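You operate a simulated robot arm through the tools that you are given. There is no shell and no other tool. Be economical: measure what you need, move in short steps, check, and stop when the job is done.

You run a simulated two-armed robot. Do the job below in one go: nothing can be reset, and whatever is moved stays where it is left.

JOB
Move the blue float to the green peg and thread the teal and orange floats over it.
Fine: teal first, both from the bench; the yellow spacer ends on its own peg again.

The check looks at the end state, three seconds after you hand in, the way a careful person would. Anything else that was tipped, shoved, dropped, spilled or broken makes it a failure.

ROBOT AND FRAMES
Two 7-joint arms with fingered hands on one trunk, on a base that drives. Base frame: it is fixed to the floor where the robot stands at the start and does not move with it; the origin is under the middle of the robot, x ahead of it, y to its left, z up; the surface under the hand at the start is at about z = 78. Units: cm, degrees, N and s.
The left shoulder is at the start at [7, 17.2, 122.7], the right one opposite. Places, roughly: green peg [80, 10, 90]; top of the teal bench [120, 30, 80]; yellow peg [70, 0, 90]. Payload 5 kg a hand.
Tool frame (each hand has its own): the origin (TCP) lies between the finger pads and is the grasp point; the fingertips stand 4.3 cm ahead of it; z points along the fingers, y is the line along which they close. Largest opening 14.4 cm; the body of the gripper starts 5 cm behind the TCP. The gripper is a hand of 5 fingers: y runs from the thumb to the fingers, the wrist lies at [-2.1, -12.4, -22.1] in the tool frame.
Orientation is told as [roll, pitch, yaw] about the base's x, y, z axes, in that order, counted from this pose: with the fingers straight down and the wrist toward the robot, the tool's x, y and z point along [0, 1, 0], [1, 0, 0] and [0, 0, -1] of the base frame.

CONTROLS
- The arms move only by the tool play_rows. It takes "left_motion", "right_motion" or both (then of equal length, played together; a hand with none holds still); each is a list of rows, each an object (a shift or turn left out is 0) with "offset": the shift along the tool's x, y, z in cm, a list of three; "angular": the turn, a rotation vector about the tool's x, y, z in degrees, a list of three. In form: [{"offset": [x, y, z], "angular": [wx, wy, wz]}, ...]. A call has 1 to 12 rows; each row shifts and turns the commanded pose from where the row before left it, along the tool's axes as they then stand. Rows are played at 5 a second. More than 5 cm and 8.6 degrees between two rows, and nothing of the call is played. A pose out of reach is approached as far as the arm can. The call stops where the force on the tool passes 50 N (or 10 N more than at its start, if that is more) or the arm is blocked; 0.2 s more then pass. In this call time passes only in rows, and 0.2 s behind the last. It gives the time, the measured TCP pose, the force on the tool (base axes), the opening and the grip force at its end, in the units of the frame above (readings bear some noise), with the torque about the TCP (base axes, N m) and any sound that the robot's microphone picked up, and new pictures: "show" is both (left out), scene, wrist or none (wrist: the cameras of the hands that moved).
- Cameras (640 x 400 px; columns grow to the right, rows downward): "scene" is now at [13.27, 0.06, 144.74]; the picture's right is [0.01, -1.00, 0.00], its down [-0.67, -0.01, -0.74] and it looks along [0.74, 0.01, -0.67] (base axes); focal length 214 px, centre (320, 200). "left" rides on the left gripper at [-8.6, -10.8, -16.8] in its tool frame; the picture's right is [-0.80, -0.28, 0.53], its down [0.54, -0.73, 0.42] and it looks along [0.27, 0.63, 0.73] (tool axes); focal length 275 px, centre (320, 200). "right" rides on the right gripper at [8.6, -10.8, -16.8] in its tool frame; the picture's right is [-0.80, 0.28, -0.53], its down [-0.54, -0.73, 0.42] and it looks along [-0.27, 0.63, 0.73] (tool axes); focal length 275 px, centre (320, 200).
- raise_lower(by): slides the trunk up (or, below 0, down) by that many cm; the arms and the scene camera ride with it, the base frame stays. It gives what a move gives, with no picture.
- base_move(legs): drives the robot by 1 to 6 legs, each [ahead, left, turn to the left] in cm, cm and degrees, along the robot's own axes; the way and the turn of a leg run together, so that a leg with both is an arc; at most 150 cm and 180 degrees a leg. The arms and the cameras ride along, it lands a little off, and it stops where it bumps. It gives what a move gives, and a new picture of the scene camera.
- finger_targets(index, middle, ring, little, thumb_bend, thumb_turn, hand): sets how far each is bent, from 0 (flat) to 1 (curled in); at 0.3 the hand is open as for a grip, at 0.7 the pads meet at the TCP. One left out holds its place. A second passes; each finger stops where it meets its share of the squeeze, and holds until it gets a number again. It is the only way to open and close the hand. It gives what a move gives, with no picture; readings hold the bend of each and the force on index, middle, ring, little, thumb and palm. thumb_turn goes from beside the hand (0) to across from the fingers (1), as for a grip.
- pan_tilt(pan, tilt): turns the head with the scene camera to pan (to the left, within 86 degrees either way) and tilt (down, from -29 to 69), counted from straight ahead of the robot. It gives what a move gives, and a new picture of the scene camera.
- measure_at(camera, pixels): for up to 12 pixels [column, row] of the newest picture of that camera ("zoom" is the newest enlarged one), the place [x, y, z] in the base frame of the surface seen there, good to about 0.2 cm. It takes no simulated time.
- zoom(camera, box): a new picture of the part [left, top, right, bottom] of that camera's present view, enlarged. It takes no simulated time.
- finish_job(): hands the job in; it is judged then, once.

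Work in short steps. Measure before you move; look again where a grasp or a placing could have gone wrong, and mend it. You have 80 turns and 260 pictures in all, those below and enlarged ones among them. Open the grippers and draw the arms clear of the work before you hand the job in, unless the task says otherwise; then end with one line.

The tools are called after ">>>" as a command line: name --argument value ..., lists and objects as JSON in quotes. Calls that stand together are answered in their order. play_rows: Moves the arms, as the interface text tells. Its arguments: {"type":"object","properties":{"left_motion":{"type":"array"},"right_motion":{"type":"array"},"show":{"type":"string","enum":["both","scene","wrist","none"]}},"required":[]} The other tools are called the same way: raise_lower (by) slides the trunk up or down; finger_targets (index, middle, ring, little, thumb_bend, thumb_turn, hand) moves the fingers one by one; base_move (legs) drives the base; pan_tilt (pan, tilt) turns the head that bears the scene camera; measure_at (camera, pixels) gives the place of the surface under pixels of a picture; zoom (camera, box) takes an enlarged picture of a part of a camera's view; finish_job () hands the job in.

At the start:

```text
time: 0.0
left_tool_pos: [62.55, 29.93, 129.22]
left_tcp_rot: [0.1, 0.1, 0.0]
left_wrist_force: [0.2, 0.3, 0.0]
left_moment: [0.0, 0.02, -0.01]
left_finger_gap: 14.38
left_gripper_force: 0.1
left_shape: jaw
left_bend: [0.3, 0.3, 0.3, 0.3, 0.3, 0.98]
left_finger forces: [0.0, 0.1, 0.0, 0.0, 0.1, 0.0]
right_tool_pos: [72.18, -27.47, 130.89]
right_tcp_rot: [0.0, -0.1, 0.1]
right_wrist_force: [0.1, 0.0, -0.5]
right_moment: [-0.03, 0.01, -0.05]
right_finger_gap: 14.37
right_gripper_force: 0.2
right_shape: jaw
right_bend: [0.3, 0.3, 0.3, 0.3, 0.3, 0.98]
right_finger forces: [0.1, 0.0, 0.1, 0.0, 0.0, 0.1]
trunk travel left (down, up): [-32.5, 61.5]
robot x, y, heading: [-0.06, -0.21, 0.0]
head pan, tilt: [0.7, 42.2]
```

scene: 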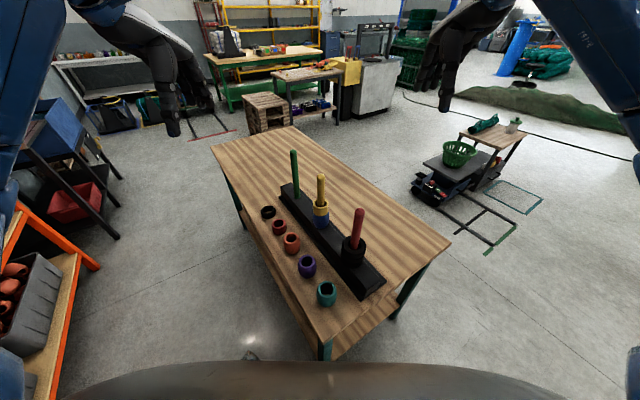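
right: 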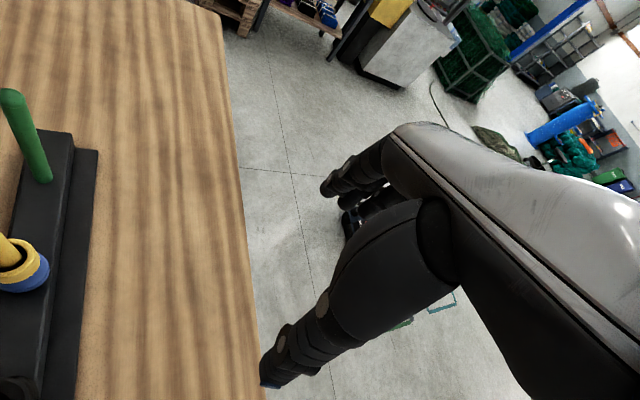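
left: 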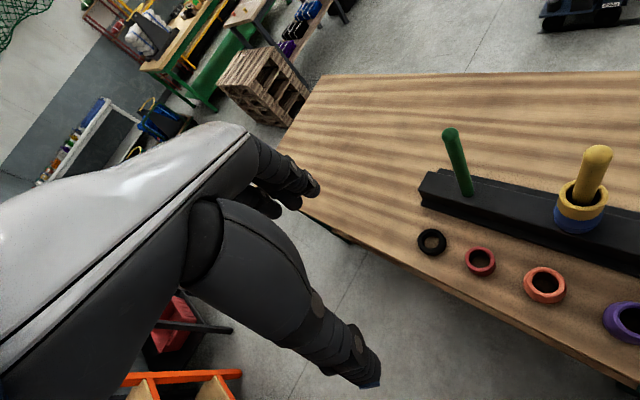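

The scene shows the peg rack with green peg (295,175), yellow peg (321,200) with yellow ring over blue, and red peg (355,240), plus a row of loose rings. I zoom in to identify them.

>>> zoom --camera "scene" --box '[240, 140, 400, 310]'

>>> measure_at --camera "scene" --pixels '[[293, 151], [297, 192], [321, 177], [321, 202], [321, 212], [321, 222], [359, 210], [353, 245], [326, 285], [307, 258], [292, 235], [268, 208]]'

```text
2.35 times, centred on (320, 225) of scene
```

zoom: 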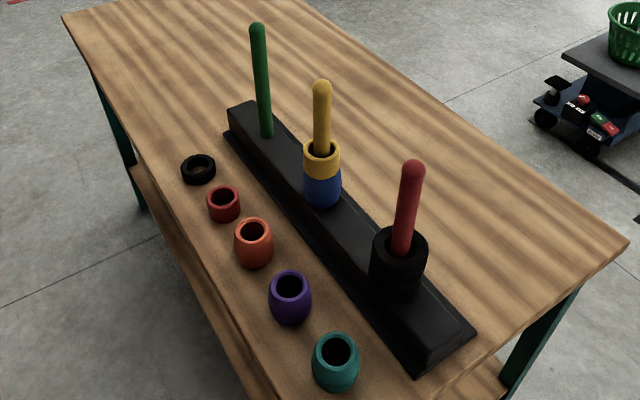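

```text
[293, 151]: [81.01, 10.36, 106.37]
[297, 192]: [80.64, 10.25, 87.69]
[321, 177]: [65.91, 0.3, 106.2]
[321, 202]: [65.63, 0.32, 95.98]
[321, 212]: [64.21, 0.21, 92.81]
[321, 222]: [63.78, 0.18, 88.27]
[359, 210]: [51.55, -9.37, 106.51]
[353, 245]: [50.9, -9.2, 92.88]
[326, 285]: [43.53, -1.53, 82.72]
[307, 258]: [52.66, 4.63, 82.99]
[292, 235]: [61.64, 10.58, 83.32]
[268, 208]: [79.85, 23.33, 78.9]
```

The zoom shows teal, purple, orange, red and black loose rings; yellow sits on blue on the yellow peg. I look at the hand geometry and measure the ring edges more precisely.

>>> zoom --camera "scene" --box '[280, 160, 350, 230]'

>>> measure_at --camera "zoom" --pixels '[[375, 260], [300, 400], [460, 400], [375, 465], [375, 580], [330, 520], [430, 520], [375, 410], [260, 520], [500, 520], [200, 400]]'

>>> zoom --camera "scene" --box '[60, 0, 240, 150]'

```text
5.71 times, centred on (315, 195) of scene
```

zoom: 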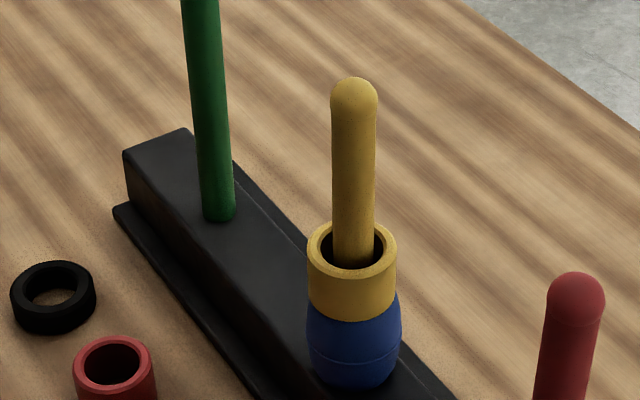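

```text
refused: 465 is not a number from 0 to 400
```

```text
2.67 times, centred on (150, 75) of scene
```

zoom: 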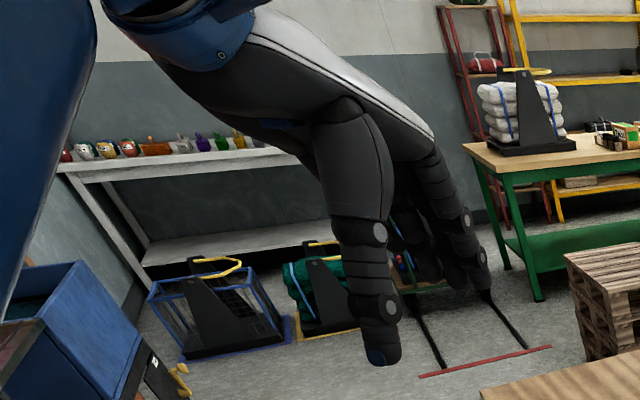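

The palm runs over the gap with the thumb on the robot side, so a peg would hit it in a vertical grasp; I'll need a rolled grasp. Measuring the stack first.

>>> zoom --camera "scene" --box '[280, 160, 350, 230]'

>>> measure_at --camera "zoom" --pixels '[[354, 82], [354, 200], [312, 250], [392, 250], [352, 229], [352, 274], [352, 316], [352, 325], [352, 384], [218, 214], [270, 300], [430, 390]]'

>>> zoom --camera "scene" --box '[255, 195, 355, 315]'

```text
5.71 times, centred on (315, 195) of scene
```

zoom: 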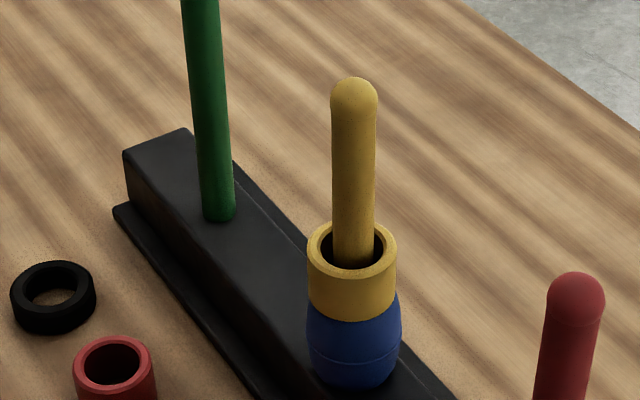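

```text
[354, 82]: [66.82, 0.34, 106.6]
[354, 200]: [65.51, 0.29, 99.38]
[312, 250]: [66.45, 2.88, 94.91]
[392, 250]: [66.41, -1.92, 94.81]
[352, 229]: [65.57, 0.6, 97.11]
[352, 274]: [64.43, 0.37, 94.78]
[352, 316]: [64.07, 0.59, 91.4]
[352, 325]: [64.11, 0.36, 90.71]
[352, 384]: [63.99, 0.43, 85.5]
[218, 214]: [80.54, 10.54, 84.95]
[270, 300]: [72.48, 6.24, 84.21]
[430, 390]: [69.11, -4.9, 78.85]
```

```text
3.33 times, centred on (305, 255) of scene
```

zoom: 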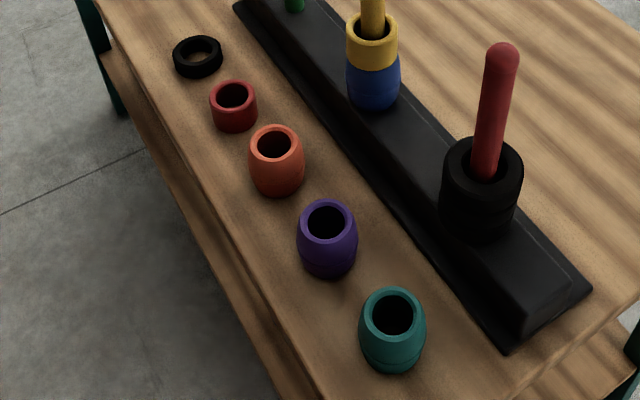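

Yellow ring is ~4.8 wide, z 91.3–94.8; blue z 84.5–91.3. Now measuring the teal, orange and neighbours in this zoom.

>>> measure_at --camera "zoom" --pixels '[[366, 312], [420, 312], [392, 290], [392, 338], [392, 370], [252, 143], [298, 143], [276, 128], [277, 162], [277, 193], [330, 385], [220, 200]]'

>>> measure_at --camera "scene" --pixels '[[295, 127], [449, 243], [331, 358], [212, 148], [383, 284], [283, 185]]'

```text
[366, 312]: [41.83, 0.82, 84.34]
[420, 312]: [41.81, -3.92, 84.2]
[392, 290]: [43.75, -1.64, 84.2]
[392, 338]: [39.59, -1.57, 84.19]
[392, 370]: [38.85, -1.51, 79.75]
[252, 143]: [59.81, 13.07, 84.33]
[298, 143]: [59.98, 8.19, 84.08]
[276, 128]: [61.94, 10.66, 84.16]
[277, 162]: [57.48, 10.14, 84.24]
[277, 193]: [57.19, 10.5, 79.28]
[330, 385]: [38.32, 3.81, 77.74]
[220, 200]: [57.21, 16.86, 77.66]
```

```text
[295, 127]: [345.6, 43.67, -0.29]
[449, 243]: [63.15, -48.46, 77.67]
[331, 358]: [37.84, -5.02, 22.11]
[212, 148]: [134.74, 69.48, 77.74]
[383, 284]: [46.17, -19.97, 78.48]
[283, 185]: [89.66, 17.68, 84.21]
```

Plan: the palm blocks vertical grasps on tall pegs, so I use 45° rolled grasps: right hand (yaw 33, roll +45) takes yellow from the rack's right side; left hand (roll −45) handles blue and teal. First rotate both hands in free air.

>>> play_rows --left_motion '[{"angular": [0, -7.5, 0]}, {"angular": [0, -7.5, 0]}, {"angular": [0, -7.5, 0]}, {"angular": [0, -7.5, 0]}, {"angular": [0, -7.5, 0]}, {"angular": [0, -7.5, 0]}, {}, {}, {}, {}]' --right_motion '[{"angular": [0, 0, -8.25]}, {"angular": [0, 0, -8.25]}, {"angular": [0, 0, -8.25]}, {"angular": [0, 0, -8.25]}, {"angular": [0, 7.5, 0]}, {"angular": [0, 7.5, 0]}, {"angular": [0, 7.5, 0]}, {"angular": [0, 7.5, 0]}, {"angular": [0, 7.5, 0]}, {"angular": [0, 7.5, 0]}]'

>>> finger_targets --hand "right" --ring 1 --little 1

>>> zoom --camera "right" --box '[0, 0, 640, 400]'

```text
time: 2.2
left_tool_pos: [62.57, 30.01, 129.19]
left_tcp_rot: [-45.0, 0.2, 0.0]
left_wrist_force: [-0.4, 0.0, -0.6]
left_moment: [0.02, 0.02, 0.01]
left_finger_gap: 14.38
left_gripper_force: 0.0
left_shape: jaw
left_bend: [0.3, 0.3, 0.3, 0.3, 0.3, 0.98]
left_finger forces: [0.0, 0.0, 0.1, 0.0, 0.1, 0.0]
right_tool_pos: [72.35, -27.55, 130.71]
right_tcp_rot: [45.2, -0.1, 33.1]
right_wrist_force: [-0.4, -0.4, 0.3]
right_moment: [0.05, 0.02, -0.02]
right_finger_gap: 14.36
right_gripper_force: 0.0
right_shape: jaw
right_bend: [0.3, 0.3, 0.3, 0.3, 0.3, 0.98]
right_finger forces: [0.1, 0.0, 0.0, 0.0, 0.0, 0.0]
trunk travel left (down, up): [-32.5, 61.5]
robot x, y, heading: [-0.31, 0.04, 0.3]
head pan, tilt: [0.7, 42.2]
```

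scene: 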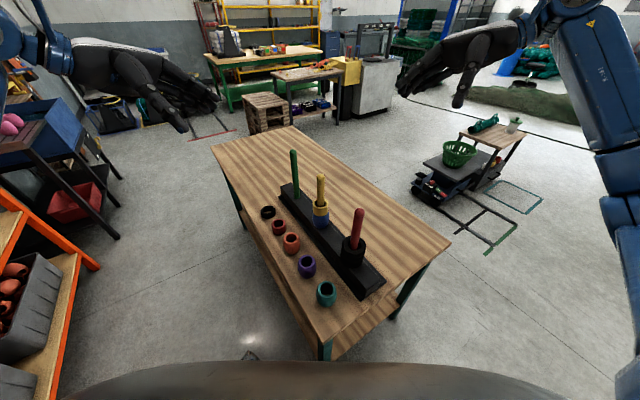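
right: 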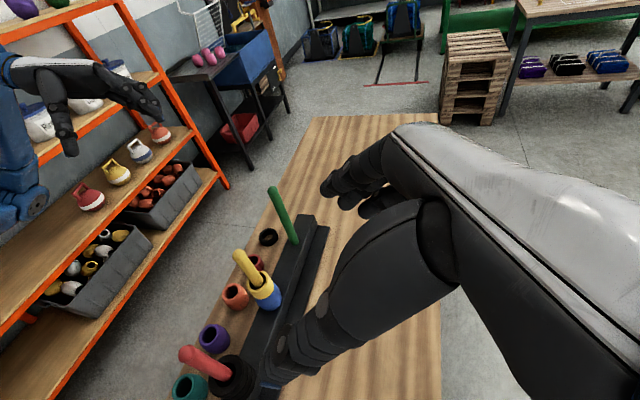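
left: 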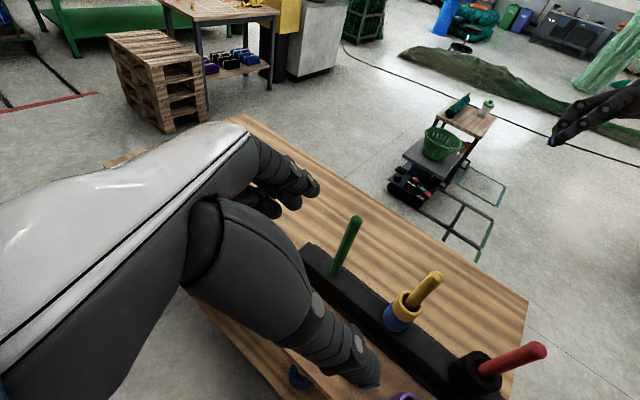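

```text
time: 3.2
left_tool_pos: [62.56, 30.13, 129.18]
left_tcp_rot: [-45.0, 0.0, 0.0]
left_wrist_force: [-0.9, 0.4, 0.5]
left_moment: [-0.03, 0.0, 0.0]
left_finger_gap: 14.35
left_gripper_force: 0.2
left_shape: jaw
left_bend: [0.3, 0.3, 0.3, 0.3, 0.3, 0.98]
left_finger forces: [0.0, 0.1, 0.0, 0.0, 0.1, 0.0]
right_tool_pos: [72.28, -27.46, 130.65]
right_tcp_rot: [44.9, 0.1, 33.1]
right_wrist_force: [-0.1, -0.4, 0.5]
right_moment: [0.01, 0.01, -0.01]
right_finger_gap: 14.91
right_gripper_force: 0.0
right_shape: fingers
right_bend: [0.3, 0.3, 1.0, 1.0, 0.3, 0.98]
right_finger forces: [0.0, 0.1, 0.0, 0.1, 0.0, 0.0]
trunk travel left (down, up): [-32.5, 61.5]
robot x, y, heading: [0.11, -0.01, 0.3]
head pan, tilt: [0.7, 42.2]
```

```text
1.00 times, centred on (320, 200) of right (not enlarged: the box is as wide or as high as the picture)
```

zoom: 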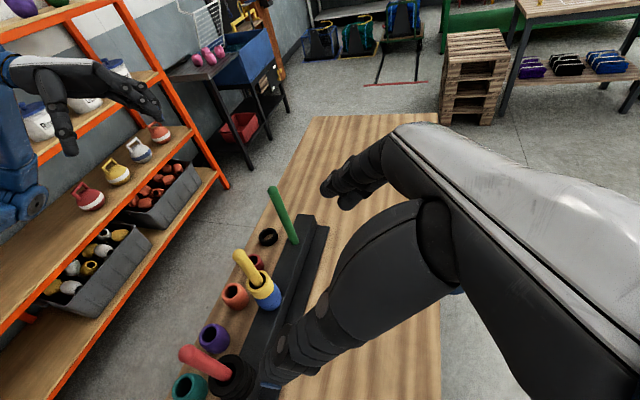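

Rotations worked. I zoom on the right hand to find index, middle and thumb relative to the TCP.

>>> zoom --camera "scene" --box '[380, 10, 540, 110]'

>>> measure_at --camera "right" --pixels '[[328, 188], [345, 200], [375, 155], [350, 165], [290, 380], [270, 350], [330, 300]]'

```text
4.00 times, centred on (460, 60) of scene
```

zoom: 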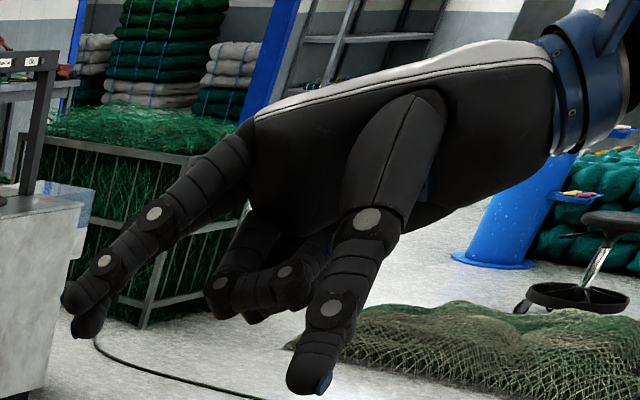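

```text
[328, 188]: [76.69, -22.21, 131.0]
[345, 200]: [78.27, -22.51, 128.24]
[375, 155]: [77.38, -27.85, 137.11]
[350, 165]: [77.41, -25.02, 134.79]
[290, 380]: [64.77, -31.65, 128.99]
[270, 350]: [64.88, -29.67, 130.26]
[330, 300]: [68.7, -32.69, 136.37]
```

Right index sits near tool x≈+2, middle ≈−0.5, thumb ≈0. Moving the right hand to a standoff 15 cm up-right of the yellow ring along its approach axis.

>>> play_rows --right_motion '[{"offset": [-1.18, 1.46, 3.84]}, {"offset": [-1.18, 1.46, 3.84]}, {"offset": [-1.18, 1.46, 3.84]}, {"offset": [-1.18, 1.46, 3.84]}, {"offset": [-1.18, 1.46, 3.84]}, {"offset": [-1.18, 1.46, 3.84]}, {"offset": [-1.18, 1.46, 3.84]}]'

```text
time: 4.8
left_tool_pos: [62.62, 30.13, 129.09]
left_tcp_rot: [-45.0, 0.2, -0.1]
left_wrist_force: [0.8, 0.4, -0.1]
left_moment: [-0.02, 0.0, -0.03]
left_finger_gap: 14.38
left_gripper_force: 0.1
left_shape: jaw
left_bend: [0.3, 0.3, 0.3, 0.3, 0.3, 0.98]
left_finger forces: [0.0, 0.0, 0.0, 0.0, 0.0, 0.0]
right_tool_pos: [73.73, -10.86, 106.02]
right_tcp_rot: [45.0, -0.1, 32.9]
right_wrist_force: [0.3, -0.8, -0.3]
right_moment: [-0.01, 0.01, 0.01]
right_finger_gap: 14.94
right_gripper_force: 0.2
right_shape: fingers
right_bend: [0.3, 0.3, 1.0, 1.0, 0.3, 0.98]
right_finger forces: [0.0, 0.1, 0.0, 0.0, 0.1, 0.1]
trunk travel left (down, up): [-32.5, 61.5]
robot x, y, heading: [0.34, -0.07, -0.0]
head pan, tilt: [0.7, 42.2]
```

scene: 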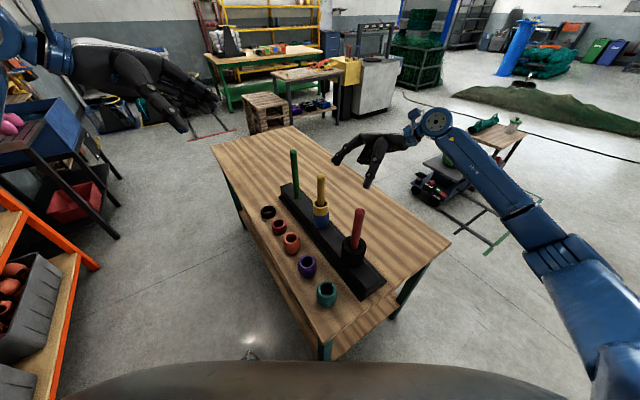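
right: 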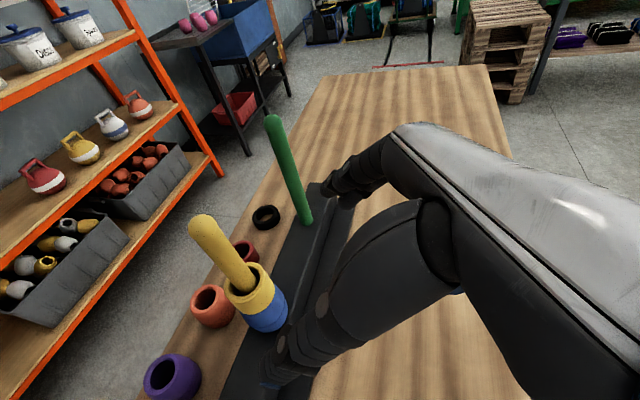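

Pose as planned; advance 11 cm along the fingers and look.

>>> play_rows --right_motion '[{"offset": [0, 0, 3.7]}, {"offset": [0, 0, 3.7]}, {"offset": [0, 0, 3.6]}]' --show "wrist"

>>> zoom --camera "scene" --box '[270, 140, 390, 240]'

```text
time: 5.6
left_tool_pos: [62.54, 30.17, 129.17]
left_tcp_rot: [-45.0, 0.0, 0.0]
left_wrist_force: [0.2, 0.4, 0.9]
left_moment: [-0.01, -0.01, 0.0]
left_finger_gap: 14.39
left_gripper_force: 0.1
left_shape: jaw
left_bend: [0.3, 0.3, 0.3, 0.3, 0.3, 0.98]
left_finger forces: [0.0, 0.0, 0.0, 0.0, 0.0, 0.0]
right_tool_pos: [69.68, -4.28, 98.17]
right_tcp_rot: [45.1, -0.1, 33.1]
right_wrist_force: [0.3, 0.8, -0.4]
right_moment: [-0.02, 0.0, 0.02]
right_finger_gap: 14.92
right_gripper_force: 0.1
right_shape: fingers
right_bend: [0.3, 0.3, 1.0, 1.0, 0.3, 0.98]
right_finger forces: [0.0, 0.1, 0.0, 0.1, 0.1, 0.0]
trunk travel left (down, up): [-32.5, 61.5]
robot x, y, heading: [-0.14, -0.17, 0.1]
head pan, tilt: [0.7, 42.2]
```

right: 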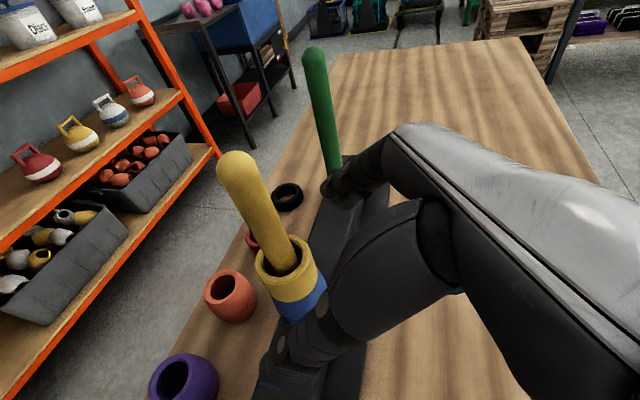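

```text
4.00 times, centred on (330, 190) of scene
```

zoom: 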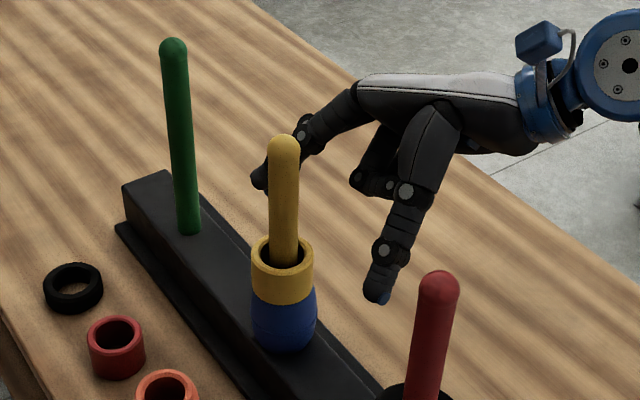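

The hand straddles the ring correctly. I measure the thumb tip and the green peg edges while visible.

>>> measure_at --camera "zoom" --pixels '[[375, 298], [378, 280], [264, 180], [181, 215], [201, 215], [191, 220], [173, 40]]'

```text
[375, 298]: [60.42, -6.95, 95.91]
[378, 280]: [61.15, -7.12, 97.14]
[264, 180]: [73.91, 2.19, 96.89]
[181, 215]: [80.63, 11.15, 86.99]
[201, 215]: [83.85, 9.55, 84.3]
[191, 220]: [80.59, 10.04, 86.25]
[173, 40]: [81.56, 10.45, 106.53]
```

Thumb tip at tool z≈3.6. Final 4.1 cm advance, then close thumb, index and middle.

>>> play_rows --right_motion '[{"offset": [0, -0.1, 2.0]}, {"offset": [0, -0.1, 2.1]}]' --show "none"

>>> finger_targets --hand "right" --index 0.52 --middle 0.52 --thumb_bend 0.52

>>> zoom --camera "scene" --box '[280, 160, 370, 235]'

>>> zoom --camera "right" --box '[200, 120, 440, 400]'

```text
time: 6.2
left_tool_pos: [62.61, 30.06, 129.13]
left_tcp_rot: [-45.0, 0.0, -0.1]
left_wrist_force: [0.8, 0.1, 0.4]
left_moment: [-0.01, 0.01, -0.01]
left_finger_gap: 14.36
left_gripper_force: 0.1
left_shape: jaw
left_bend: [0.3, 0.3, 0.3, 0.3, 0.3, 0.98]
left_finger forces: [0.0, 0.0, 0.1, 0.0, 0.1, 0.0]
right_tool_pos: [67.67, -1.82, 95.27]
right_tcp_rot: [45.0, -0.1, 33.0]
right_wrist_force: [0.4, 1.4, 0.1]
right_moment: [-0.02, 0.01, 0.01]
right_finger_gap: 14.94
right_gripper_force: 0.1
right_shape: fingers
right_bend: [0.3, 0.3, 1.0, 1.0, 0.3, 0.98]
right_finger forces: [0.0, 0.1, 0.1, 0.0, 0.0, 0.1]
trunk travel left (down, up): [-32.5, 61.5]
robot x, y, heading: [-0.22, -0.08, -0.1]
head pan, tilt: [0.7, 42.2]
```

```text
time: 7.2
left_tool_pos: [62.57, 30.09, 129.18]
left_tcp_rot: [-45.0, 0.0, 0.0]
left_wrist_force: [-0.1, 0.5, 0.2]
left_moment: [-0.01, 0.02, 0.0]
left_finger_gap: 14.34
left_gripper_force: 0.2
left_shape: jaw
left_bend: [0.3, 0.3, 0.3, 0.3, 0.3, 0.98]
left_finger forces: [0.0, 0.0, 0.1, 0.0, 0.0, 0.1]
right_tool_pos: [67.86, -1.82, 95.21]
right_tcp_rot: [45.0, 0.1, 33.0]
right_wrist_force: [-0.7, 0.7, -1.0]
right_moment: [0.03, -0.02, 0.01]
right_finger_gap: 7.21
right_gripper_force: 0.1
right_shape: fingers
right_bend: [0.52, 0.52, 1.0, 1.0, 0.52, 0.98]
right_finger forces: [0.0, 0.1, 0.0, 0.0, 0.1, 0.1]
trunk travel left (down, up): [-32.5, 61.5]
robot x, y, heading: [0.2, 0.03, -0.4]
head pan, tilt: [0.7, 42.2]
```

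```text
5.33 times, centred on (325, 198) of scene
```

zoom: 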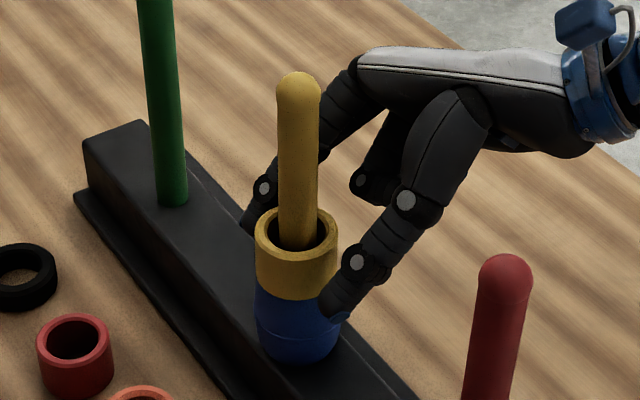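

```text
1.43 times, centred on (320, 260) of right
```

zoom: 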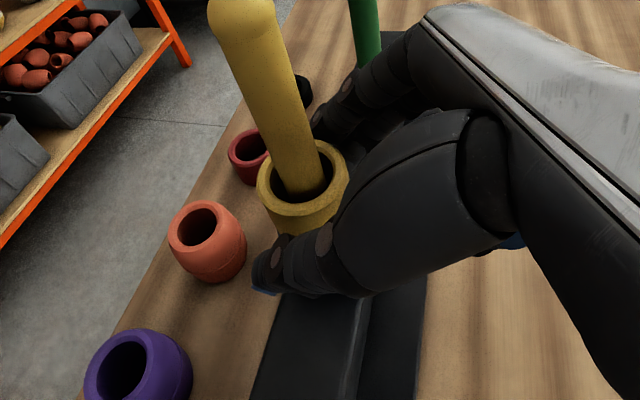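

The thumb tip (zoom 332,312) looks lower than the yellow ring's bottom; measuring it.

>>> zoom --camera "scene" --box '[280, 160, 370, 235]'

>>> measure_at --camera "zoom" --pixels '[[332, 312], [350, 285], [365, 258], [247, 225], [252, 210], [296, 297], [296, 252]]'

```text
5.33 times, centred on (325, 198) of scene
```

zoom: 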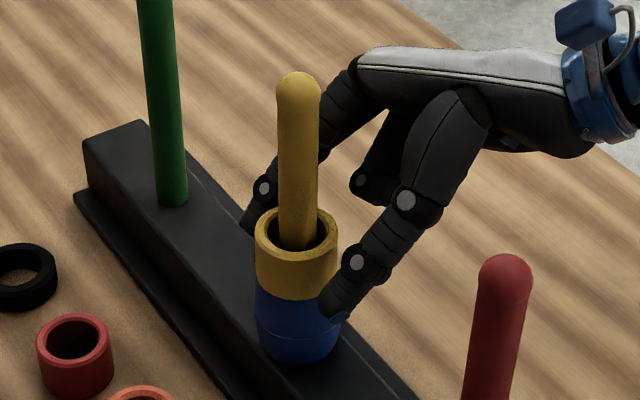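

```text
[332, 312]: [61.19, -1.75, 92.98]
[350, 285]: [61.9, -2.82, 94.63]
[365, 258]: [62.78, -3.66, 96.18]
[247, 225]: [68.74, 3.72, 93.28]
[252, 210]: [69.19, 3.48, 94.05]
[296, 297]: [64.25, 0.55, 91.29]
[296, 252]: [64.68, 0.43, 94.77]
```

Tips are just past the ring's centre line at z≈92.5–93; I raise the hand 0.6 cm so the middle finger stays off the blue, then close.

>>> play_rows --right_motion '[{"offset": [0.42, 0, -0.42]}]' --show "none"

>>> finger_targets --hand "right" --index 0.66 --middle 0.66 --thumb_bend 0.66

>>> zoom --camera "scene" --box '[280, 160, 370, 235]'

```text
time: 7.6
left_tool_pos: [62.59, 30.13, 129.12]
left_tcp_rot: [-45.0, -0.1, 0.0]
left_wrist_force: [-0.1, -0.8, 0.7]
left_moment: [0.01, -0.01, 0.02]
left_finger_gap: 14.38
left_gripper_force: 0.0
left_shape: jaw
left_bend: [0.3, 0.3, 0.3, 0.3, 0.3, 0.98]
left_finger forces: [0.1, 0.1, 0.0, 0.0, 0.0, 0.1]
right_tool_pos: [67.78, -1.98, 95.89]
right_tcp_rot: [45.1, 0.1, 33.1]
right_wrist_force: [0.1, 0.5, -0.3]
right_moment: [-0.02, 0.0, -0.02]
right_finger_gap: 7.21
right_gripper_force: 0.0
right_shape: fingers
right_bend: [0.52, 0.52, 1.0, 1.0, 0.52, 0.98]
right_finger forces: [0.2, 0.0, 0.0, 0.0, 0.0, 0.1]
trunk travel left (down, up): [-32.5, 61.5]
robot x, y, heading: [-0.15, -0.01, 0.3]
head pan, tilt: [0.7, 42.2]
```

```text
time: 8.6
left_tool_pos: [62.79, 30.2, 129.19]
left_tcp_rot: [-44.9, 0.0, 0.0]
left_wrist_force: [-0.8, -0.6, 0.4]
left_moment: [-0.01, 0.02, 0.0]
left_finger_gap: 14.37
left_gripper_force: 0.1
left_shape: jaw
left_bend: [0.3, 0.3, 0.3, 0.3, 0.3, 0.98]
left_finger forces: [0.0, 0.0, 0.0, 0.1, 0.0, 0.1]
right_tool_pos: [67.73, -1.8, 95.9]
right_tcp_rot: [45.0, 0.0, 33.0]
right_wrist_force: [7.5, 1.9, 1.4]
right_moment: [0.13, -0.28, -0.17]
right_finger_gap: 5.3
right_gripper_force: 14.3
right_shape: fingers
right_bend: [0.57, 0.59, 1.0, 1.0, 0.59, 0.97]
right_finger forces: [8.6, 9.1, 0.1, 0.0, 10.6, 0.0]
trunk travel left (down, up): [-32.5, 61.5]
robot x, y, heading: [0.08, -0.29, 0.1]
head pan, tilt: [0.7, 42.2]
```

```text
5.33 times, centred on (325, 198) of scene
```

zoom: 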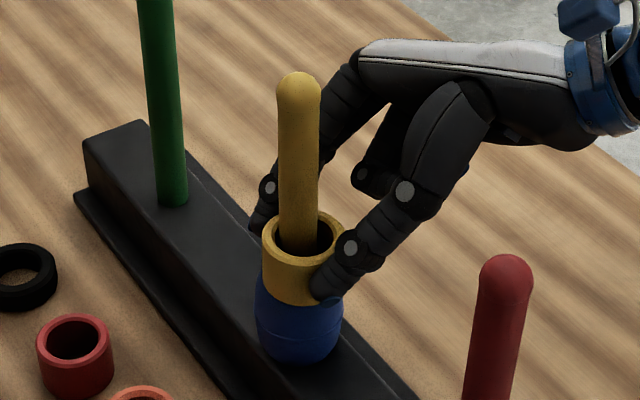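

Yellow is gripped (thumb 10.6 N, index/middle ~9 N) and pressed slightly on the peg, so I shift 0.4 cm along +y and lift 2 cm to check that blue stays.

>>> play_rows --right_motion '[{"offset": [0, 0.4, 0]}, {"offset": [0.7, 0, -0.7]}, {"offset": [0.7, 0, -0.7]}]' --show "none"

>>> zoom --camera "scene" --box '[280, 160, 370, 235]'

```text
time: 9.4
left_tool_pos: [62.52, 30.05, 129.21]
left_tcp_rot: [-45.0, 0.0, 0.1]
left_wrist_force: [-0.2, -0.6, -0.1]
left_moment: [-0.03, 0.01, -0.02]
left_finger_gap: 14.38
left_gripper_force: 0.3
left_shape: jaw
left_bend: [0.3, 0.3, 0.3, 0.3, 0.3, 0.98]
left_finger forces: [0.0, 0.0, 0.0, 0.0, 0.1, 0.0]
right_tool_pos: [68.08, -1.73, 97.74]
right_tcp_rot: [45.0, 0.0, 33.0]
right_wrist_force: [0.4, 0.7, 0.2]
right_moment: [0.01, -0.04, -0.01]
right_finger_gap: 5.27
right_gripper_force: 12.6
right_shape: fingers
right_bend: [0.58, 0.6, 1.0, 1.0, 0.59, 0.96]
right_finger forces: [6.8, 5.8, 0.0, 0.0, 12.9, 0.1]
trunk travel left (down, up): [-32.5, 61.5]
robot x, y, heading: [-0.31, 0.01, -0.0]
head pan, tilt: [0.7, 42.2]
```

```text
5.33 times, centred on (325, 198) of scene
```

zoom: 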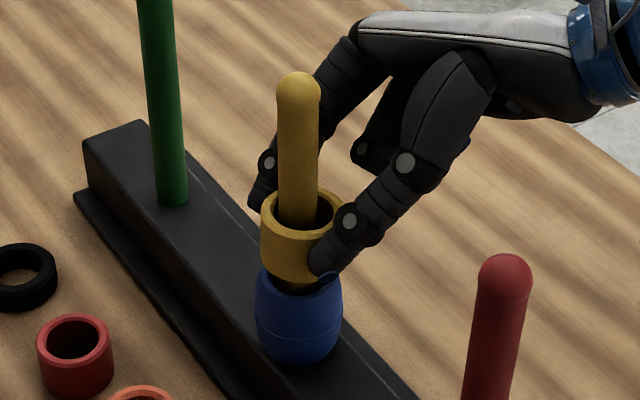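

Yellow comes up alone and the force is zero. Lift it off the peg and carry it to the right, clear of the work.

>>> play_rows --right_motion '[{"offset": [2.83, 0, -2.83]}, {"offset": [2.83, 0, -2.83]}, {"offset": [2.83, 0, -2.83]}, {"offset": [2.83, 0, -2.83]}, {"offset": [-3.2, -2, -3.2]}, {"offset": [-3.2, -2, -3.2]}, {"offset": [-3.2, -2, -3.2]}, {"offset": [-3.2, -2, -3.2]}, {"offset": [-3.2, -2, -3.2]}, {"offset": [-3.2, -2, -3.2]}]'

>>> finger_targets --hand "left" --ring 1 --little 1

>>> zoom --camera "scene" --box '[280, 150, 360, 230]'

>>> measure_at --camera "zoom" --pixels '[[260, 280], [300, 280], [280, 268], [280, 296], [275, 360], [125, 110], [160, 110], [140, 110], [140, 160]]'

```text
time: 11.6
left_tool_pos: [62.73, 29.92, 129.18]
left_tcp_rot: [-44.9, 0.1, 0.0]
left_wrist_force: [-0.5, -0.2, 0.5]
left_moment: [0.05, -0.01, 0.03]
left_finger_gap: 14.37
left_gripper_force: 0.0
left_shape: jaw
left_bend: [0.3, 0.3, 0.3, 0.3, 0.3, 0.98]
left_finger forces: [0.0, 0.0, 0.0, 0.0, 0.0, 0.1]
right_tool_pos: [72.39, -31.26, 114.04]
right_tcp_rot: [45.2, 0.0, 33.2]
right_wrist_force: [0.7, 0.1, -1.3]
right_moment: [0.07, 0.02, 0.02]
right_finger_gap: 5.27
right_gripper_force: 12.5
right_shape: fingers
right_bend: [0.58, 0.6, 1.0, 1.0, 0.59, 0.96]
right_finger forces: [6.7, 5.4, 0.0, 0.0, 12.7, 0.1]
trunk travel left (down, up): [-32.5, 61.5]
robot x, y, heading: [0.05, 0.33, 0.0]
head pan, tilt: [0.7, 42.2]
```

scene: 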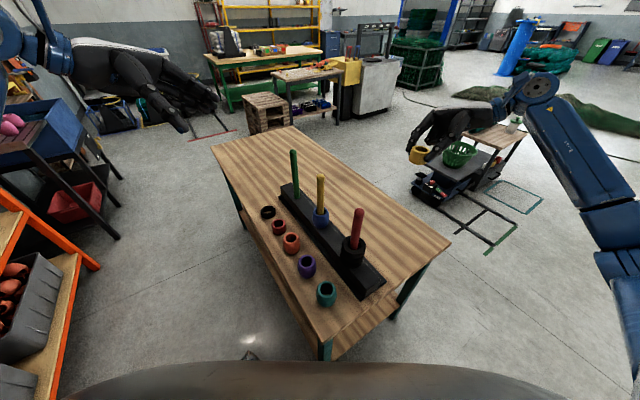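
right: 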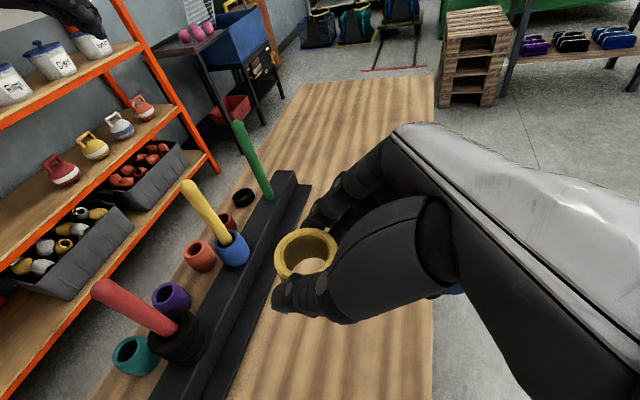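

```text
time: 12.6
left_tool_pos: [62.51, 30.03, 129.26]
left_tcp_rot: [-45.0, 0.0, 0.0]
left_wrist_force: [-0.4, 0.0, 0.7]
left_moment: [-0.01, 0.01, -0.04]
left_finger_gap: 14.91
left_gripper_force: 0.1
left_shape: fingers
left_bend: [0.3, 0.3, 1.0, 1.0, 0.3, 0.98]
left_finger forces: [0.0, 0.0, 0.0, 0.0, 0.1, 0.1]
right_tool_pos: [72.56, -31.21, 114.12]
right_tcp_rot: [44.9, 0.0, 32.9]
right_wrist_force: [0.0, -0.3, -0.6]
right_moment: [0.0, 0.01, -0.01]
right_finger_gap: 5.27
right_gripper_force: 12.8
right_shape: fingers
right_bend: [0.58, 0.6, 1.0, 1.0, 0.59, 0.96]
right_finger forces: [6.8, 5.4, 0.0, 0.0, 12.8, 0.0]
trunk travel left (down, up): [-32.5, 61.5]
robot x, y, heading: [0.05, 0.11, -0.1]
head pan, tilt: [0.7, 42.2]
```

```text
5.00 times, centred on (320, 190) of scene
```

zoom: 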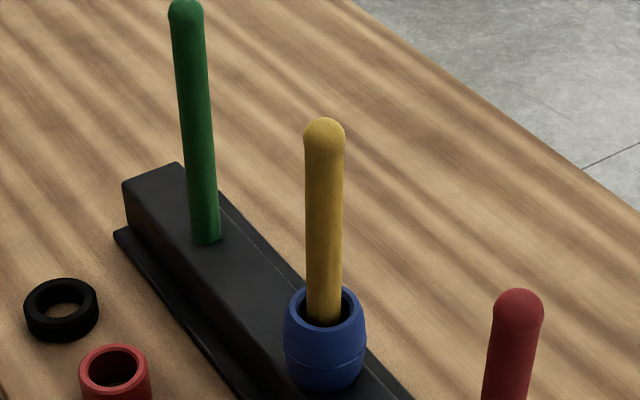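

```text
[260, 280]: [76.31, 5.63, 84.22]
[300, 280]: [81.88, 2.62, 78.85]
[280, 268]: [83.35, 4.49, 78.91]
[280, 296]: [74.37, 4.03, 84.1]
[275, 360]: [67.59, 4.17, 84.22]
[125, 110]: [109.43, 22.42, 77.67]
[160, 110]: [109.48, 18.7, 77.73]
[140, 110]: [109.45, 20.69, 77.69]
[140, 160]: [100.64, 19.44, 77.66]
```

Yellow is held securely. Measuring the blue rim, body and the green peg with correct pixels.

>>> measure_at --camera "zoom" --pixels '[[291, 305], [359, 305], [330, 327], [325, 350], [325, 385], [203, 150], [193, 150], [214, 150], [343, 200], [306, 200], [325, 200]]'

```text
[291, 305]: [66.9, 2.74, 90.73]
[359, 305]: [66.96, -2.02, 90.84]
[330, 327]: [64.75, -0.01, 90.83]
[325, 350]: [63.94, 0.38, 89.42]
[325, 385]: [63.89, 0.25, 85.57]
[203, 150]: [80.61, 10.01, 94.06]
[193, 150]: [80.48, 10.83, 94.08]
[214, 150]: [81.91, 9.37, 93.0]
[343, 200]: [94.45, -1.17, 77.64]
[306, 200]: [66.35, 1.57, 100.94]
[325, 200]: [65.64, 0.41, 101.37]
```

Blue centre ≈(66.7,0.4), z 84.3–90.8; green peg centre ≈(81.7,10.3). Moving the left hand to a standoff 15 cm up-left of blue along its finger axis.

>>> play_rows --left_motion '[{"offset": [1.13, 0.575, 4.02]}, {"offset": [1.13, 0.575, 4.02]}, {"offset": [1.13, 0.575, 4.02]}, {"offset": [1.13, 0.575, 4.02]}, {"offset": [1.13, 0.575, 4.02]}, {"offset": [1.13, 0.575, 4.02]}, {"offset": [1.13, 0.575, 4.02]}, {"offset": [1.13, 0.575, 4.02]}]'

```text
time: 14.4
left_tool_pos: [67.23, 13.37, 100.48]
left_tcp_rot: [-45.0, 0.1, 0.1]
left_wrist_force: [0.2, 0.1, 0.0]
left_moment: [0.02, -0.03, -0.02]
left_finger_gap: 14.95
left_gripper_force: 0.0
left_shape: fingers
left_bend: [0.3, 0.3, 1.0, 1.0, 0.3, 0.98]
left_finger forces: [0.1, 0.0, 0.1, 0.0, 0.0, 0.0]
right_tool_pos: [72.52, -31.13, 114.21]
right_tcp_rot: [45.1, 0.1, 33.0]
right_wrist_force: [1.2, 0.0, -1.0]
right_moment: [0.0, 0.04, 0.02]
right_finger_gap: 5.26
right_gripper_force: 12.1
right_shape: fingers
right_bend: [0.58, 0.6, 1.0, 1.0, 0.59, 0.96]
right_finger forces: [6.8, 5.4, 0.0, 0.0, 12.7, 0.1]
trunk travel left (down, up): [-32.5, 61.5]
robot x, y, heading: [0.31, 0.03, -0.0]
head pan, tilt: [0.7, 42.2]
```

scene: 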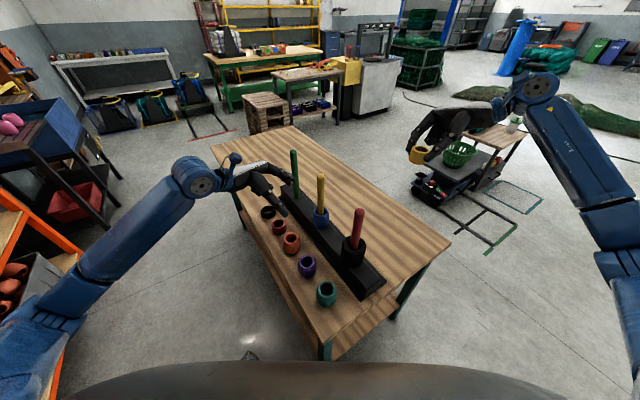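
left: 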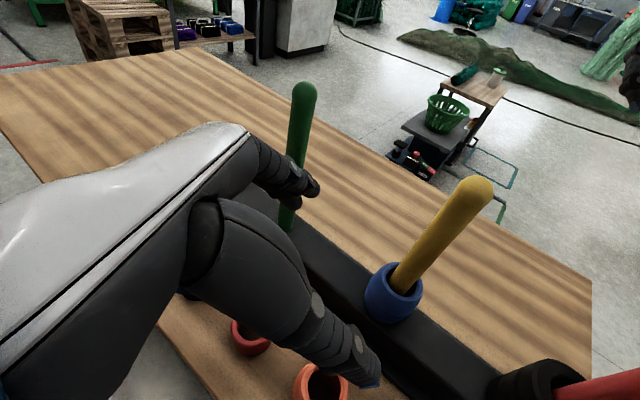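

Clear of the green peg. Advance 11 cm then check.

>>> play_rows --left_motion '[{"offset": [0.2, 0, 3.7]}, {"offset": [0.2, 0, 3.7]}, {"offset": [0.17, 0, 3.7]}]' --show "wrist"

>>> zoom --camera "scene" --box '[260, 150, 360, 240]'

```text
time: 15.2
left_tool_pos: [67.2, 6.31, 92.17]
left_tcp_rot: [-45.0, 0.0, 0.1]
left_wrist_force: [0.4, -0.8, 0.1]
left_moment: [0.03, 0.02, 0.0]
left_finger_gap: 14.94
left_gripper_force: 0.1
left_shape: fingers
left_bend: [0.3, 0.3, 1.0, 1.0, 0.3, 0.98]
left_finger forces: [0.1, 0.0, 0.0, 0.1, 0.1, 0.1]
right_tool_pos: [72.48, -31.21, 114.18]
right_tcp_rot: [45.2, -0.1, 33.0]
right_wrist_force: [0.9, 0.5, -0.4]
right_moment: [-0.01, -0.01, 0.0]
right_finger_gap: 5.31
right_gripper_force: 12.5
right_shape: fingers
right_bend: [0.58, 0.6, 1.0, 1.0, 0.59, 0.96]
right_finger forces: [6.7, 5.4, 0.1, 0.1, 12.7, 0.1]
trunk travel left (down, up): [-32.5, 61.5]
robot x, y, heading: [-0.18, 0.21, -0.0]
head pan, tilt: [0.7, 42.2]
```

left: 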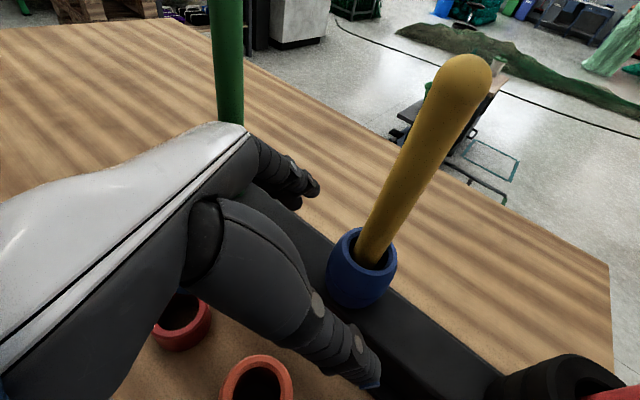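

```text
4.44 times, centred on (310, 195) of scene
```

zoom: 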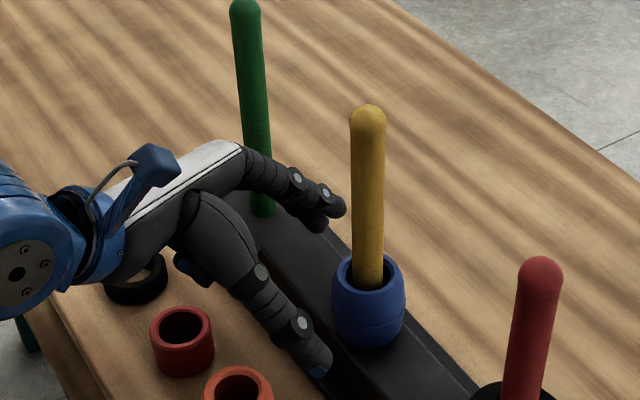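

Clear. Last 4 cm, then preclose and check heights.

>>> play_rows --left_motion '[{"offset": [0, -0.05, 2.1]}, {"offset": [0, -0.05, 2.1]}]' --show "none"

>>> finger_targets --hand "left" --index 0.5 --middle 0.5 --thumb_bend 0.5

>>> zoom --camera "scene" --box '[270, 170, 360, 240]'

>>> zoom --camera "left" --box '[200, 120, 500, 400]'

```text
time: 15.8
left_tool_pos: [67.03, 3.09, 89.01]
left_tcp_rot: [-45.0, 0.0, 0.0]
left_wrist_force: [0.5, -0.7, 0.1]
left_moment: [-0.01, -0.02, -0.02]
left_finger_gap: 14.94
left_gripper_force: 0.0
left_shape: fingers
left_bend: [0.3, 0.3, 1.0, 1.0, 0.3, 0.98]
left_finger forces: [0.0, 0.1, 0.0, 0.1, 0.0, 0.1]
right_tool_pos: [72.42, -31.08, 114.15]
right_tcp_rot: [45.0, 0.1, 33.1]
right_wrist_force: [-0.6, 0.6, -0.9]
right_moment: [-0.02, -0.01, -0.01]
right_finger_gap: 5.25
right_gripper_force: 12.6
right_shape: fingers
right_bend: [0.58, 0.6, 1.0, 1.0, 0.59, 0.96]
right_finger forces: [6.8, 5.4, 0.0, 0.2, 12.7, 0.1]
trunk travel left (down, up): [-32.5, 61.5]
robot x, y, heading: [0.01, -0.29, -0.1]
head pan, tilt: [0.7, 42.2]
```

```text
time: 16.8
left_tool_pos: [66.91, 3.19, 89.02]
left_tcp_rot: [-44.9, -0.1, 0.1]
left_wrist_force: [7.8, -0.5, 9.8]
left_moment: [-0.21, -0.98, 0.1]
left_finger_gap: 7.93
left_gripper_force: 6.0
left_shape: fingers
left_bend: [0.5, 0.43, 1.0, 1.0, 0.5, 0.98]
left_finger forces: [0.0, 12.9, 0.0, 0.0, 0.0, 0.0]
right_tool_pos: [72.37, -31.22, 114.15]
right_tcp_rot: [45.1, 0.0, 33.0]
right_wrist_force: [0.0, 0.4, -0.4]
right_moment: [-0.02, -0.01, -0.01]
right_finger_gap: 5.27
right_gripper_force: 12.8
right_shape: fingers
right_bend: [0.58, 0.6, 1.0, 1.0, 0.59, 0.96]
right_finger forces: [6.8, 5.4, 0.0, 0.0, 12.6, 0.0]
trunk travel left (down, up): [-32.5, 61.5]
robot x, y, heading: [0.14, -0.14, -0.0]
head pan, tilt: [0.7, 42.2]
```

```text
5.71 times, centred on (315, 205) of scene
```

zoom: 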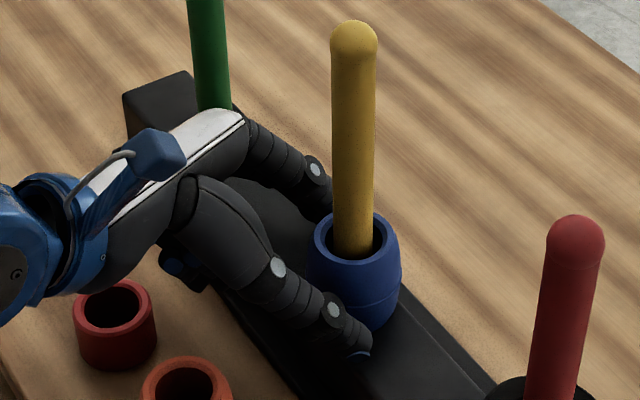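

```text
1.43 times, centred on (350, 260) of left
```

zoom: 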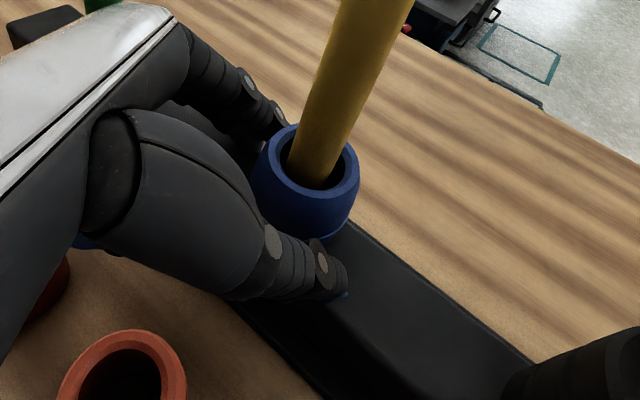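

Middle finger touched the rack top (12.9 N, wrist +9.8 N up). I reopen it, withdraw 1.3 cm along the fingers and slightly up, and preclose again.

>>> finger_targets --hand "left" --middle 0.35

>>> play_rows --left_motion '[{"offset": [-0.5, 0, -1.1]}]' --show "none"

>>> finger_targets --hand "left" --middle 0.5

>>> zoom --camera "scene" --box '[270, 170, 360, 240]'

>>> measure_at --camera "zoom" --pixels '[[350, 345], [330, 305], [328, 195], [355, 290]]'

```text
time: 17.8
left_tool_pos: [66.84, 3.11, 88.99]
left_tcp_rot: [-44.9, 0.1, -0.1]
left_wrist_force: [-1.1, -0.2, 2.0]
left_moment: [-0.02, -0.09, -0.03]
left_finger_gap: 7.92
left_gripper_force: 0.5
left_shape: fingers
left_bend: [0.5, 0.36, 1.0, 1.0, 0.5, 0.98]
left_finger forces: [0.0, 1.9, 0.1, 0.0, 0.0, 0.0]
right_tool_pos: [72.43, -31.16, 114.22]
right_tcp_rot: [45.1, 0.1, 33.0]
right_wrist_force: [0.7, -0.3, -0.4]
right_moment: [-0.05, -0.01, 0.0]
right_finger_gap: 5.25
right_gripper_force: 12.6
right_shape: fingers
right_bend: [0.58, 0.6, 1.0, 1.0, 0.59, 0.96]
right_finger forces: [6.8, 5.4, 0.0, 0.0, 12.8, 0.1]
trunk travel left (down, up): [-32.5, 61.5]
robot x, y, heading: [-0.32, -0.08, 0.2]
head pan, tilt: [0.7, 42.2]
```

```text
time: 18.2
left_tool_pos: [67.06, 3.62, 90.26]
left_tcp_rot: [-45.0, 0.0, 0.0]
left_wrist_force: [-0.5, 0.3, 0.0]
left_moment: [0.0, 0.0, 0.04]
left_finger_gap: 7.92
left_gripper_force: 0.0
left_shape: fingers
left_bend: [0.5, 0.35, 1.0, 1.0, 0.5, 0.98]
left_finger forces: [0.0, 0.1, 0.0, 0.1, 0.1, 0.0]
right_tool_pos: [72.44, -31.13, 114.18]
right_tcp_rot: [44.9, 0.0, 33.1]
right_wrist_force: [-0.3, -0.1, -0.1]
right_moment: [0.01, 0.0, 0.01]
right_finger_gap: 5.27
right_gripper_force: 12.0
right_shape: fingers
right_bend: [0.58, 0.6, 1.0, 1.0, 0.59, 0.96]
right_finger forces: [6.8, 5.4, 0.1, 0.1, 12.7, 0.1]
trunk travel left (down, up): [-32.5, 61.5]
robot x, y, heading: [-0.3, -0.12, -0.1]
head pan, tilt: [0.7, 42.2]
```

```text
time: 19.2
left_tool_pos: [66.96, 3.65, 90.07]
left_tcp_rot: [-45.0, 0.0, 0.0]
left_wrist_force: [-0.1, -0.1, 0.8]
left_moment: [0.0, 0.0, 0.0]
left_finger_gap: 7.93
left_gripper_force: 0.0
left_shape: fingers
left_bend: [0.5, 0.5, 1.0, 1.0, 0.5, 0.98]
left_finger forces: [0.0, 0.0, 0.1, 0.1, 0.0, 0.0]
right_tool_pos: [72.47, -31.21, 114.21]
right_tcp_rot: [45.0, 0.0, 33.0]
right_wrist_force: [-0.1, -0.9, -0.9]
right_moment: [0.02, -0.03, 0.04]
right_finger_gap: 5.27
right_gripper_force: 12.6
right_shape: fingers
right_bend: [0.58, 0.6, 1.0, 1.0, 0.59, 0.96]
right_finger forces: [6.8, 5.4, 0.0, 0.0, 12.7, 0.0]
trunk travel left (down, up): [-32.5, 61.5]
robot x, y, heading: [-0.47, -0.12, -0.1]
head pan, tilt: [0.7, 42.2]
```

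```text
5.71 times, centred on (315, 205) of scene
```

zoom: 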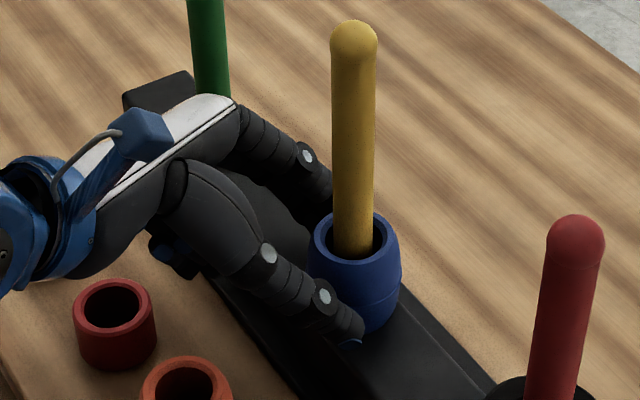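

```text
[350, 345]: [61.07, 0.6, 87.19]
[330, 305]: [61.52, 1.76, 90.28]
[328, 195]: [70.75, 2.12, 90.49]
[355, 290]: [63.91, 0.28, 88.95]
```

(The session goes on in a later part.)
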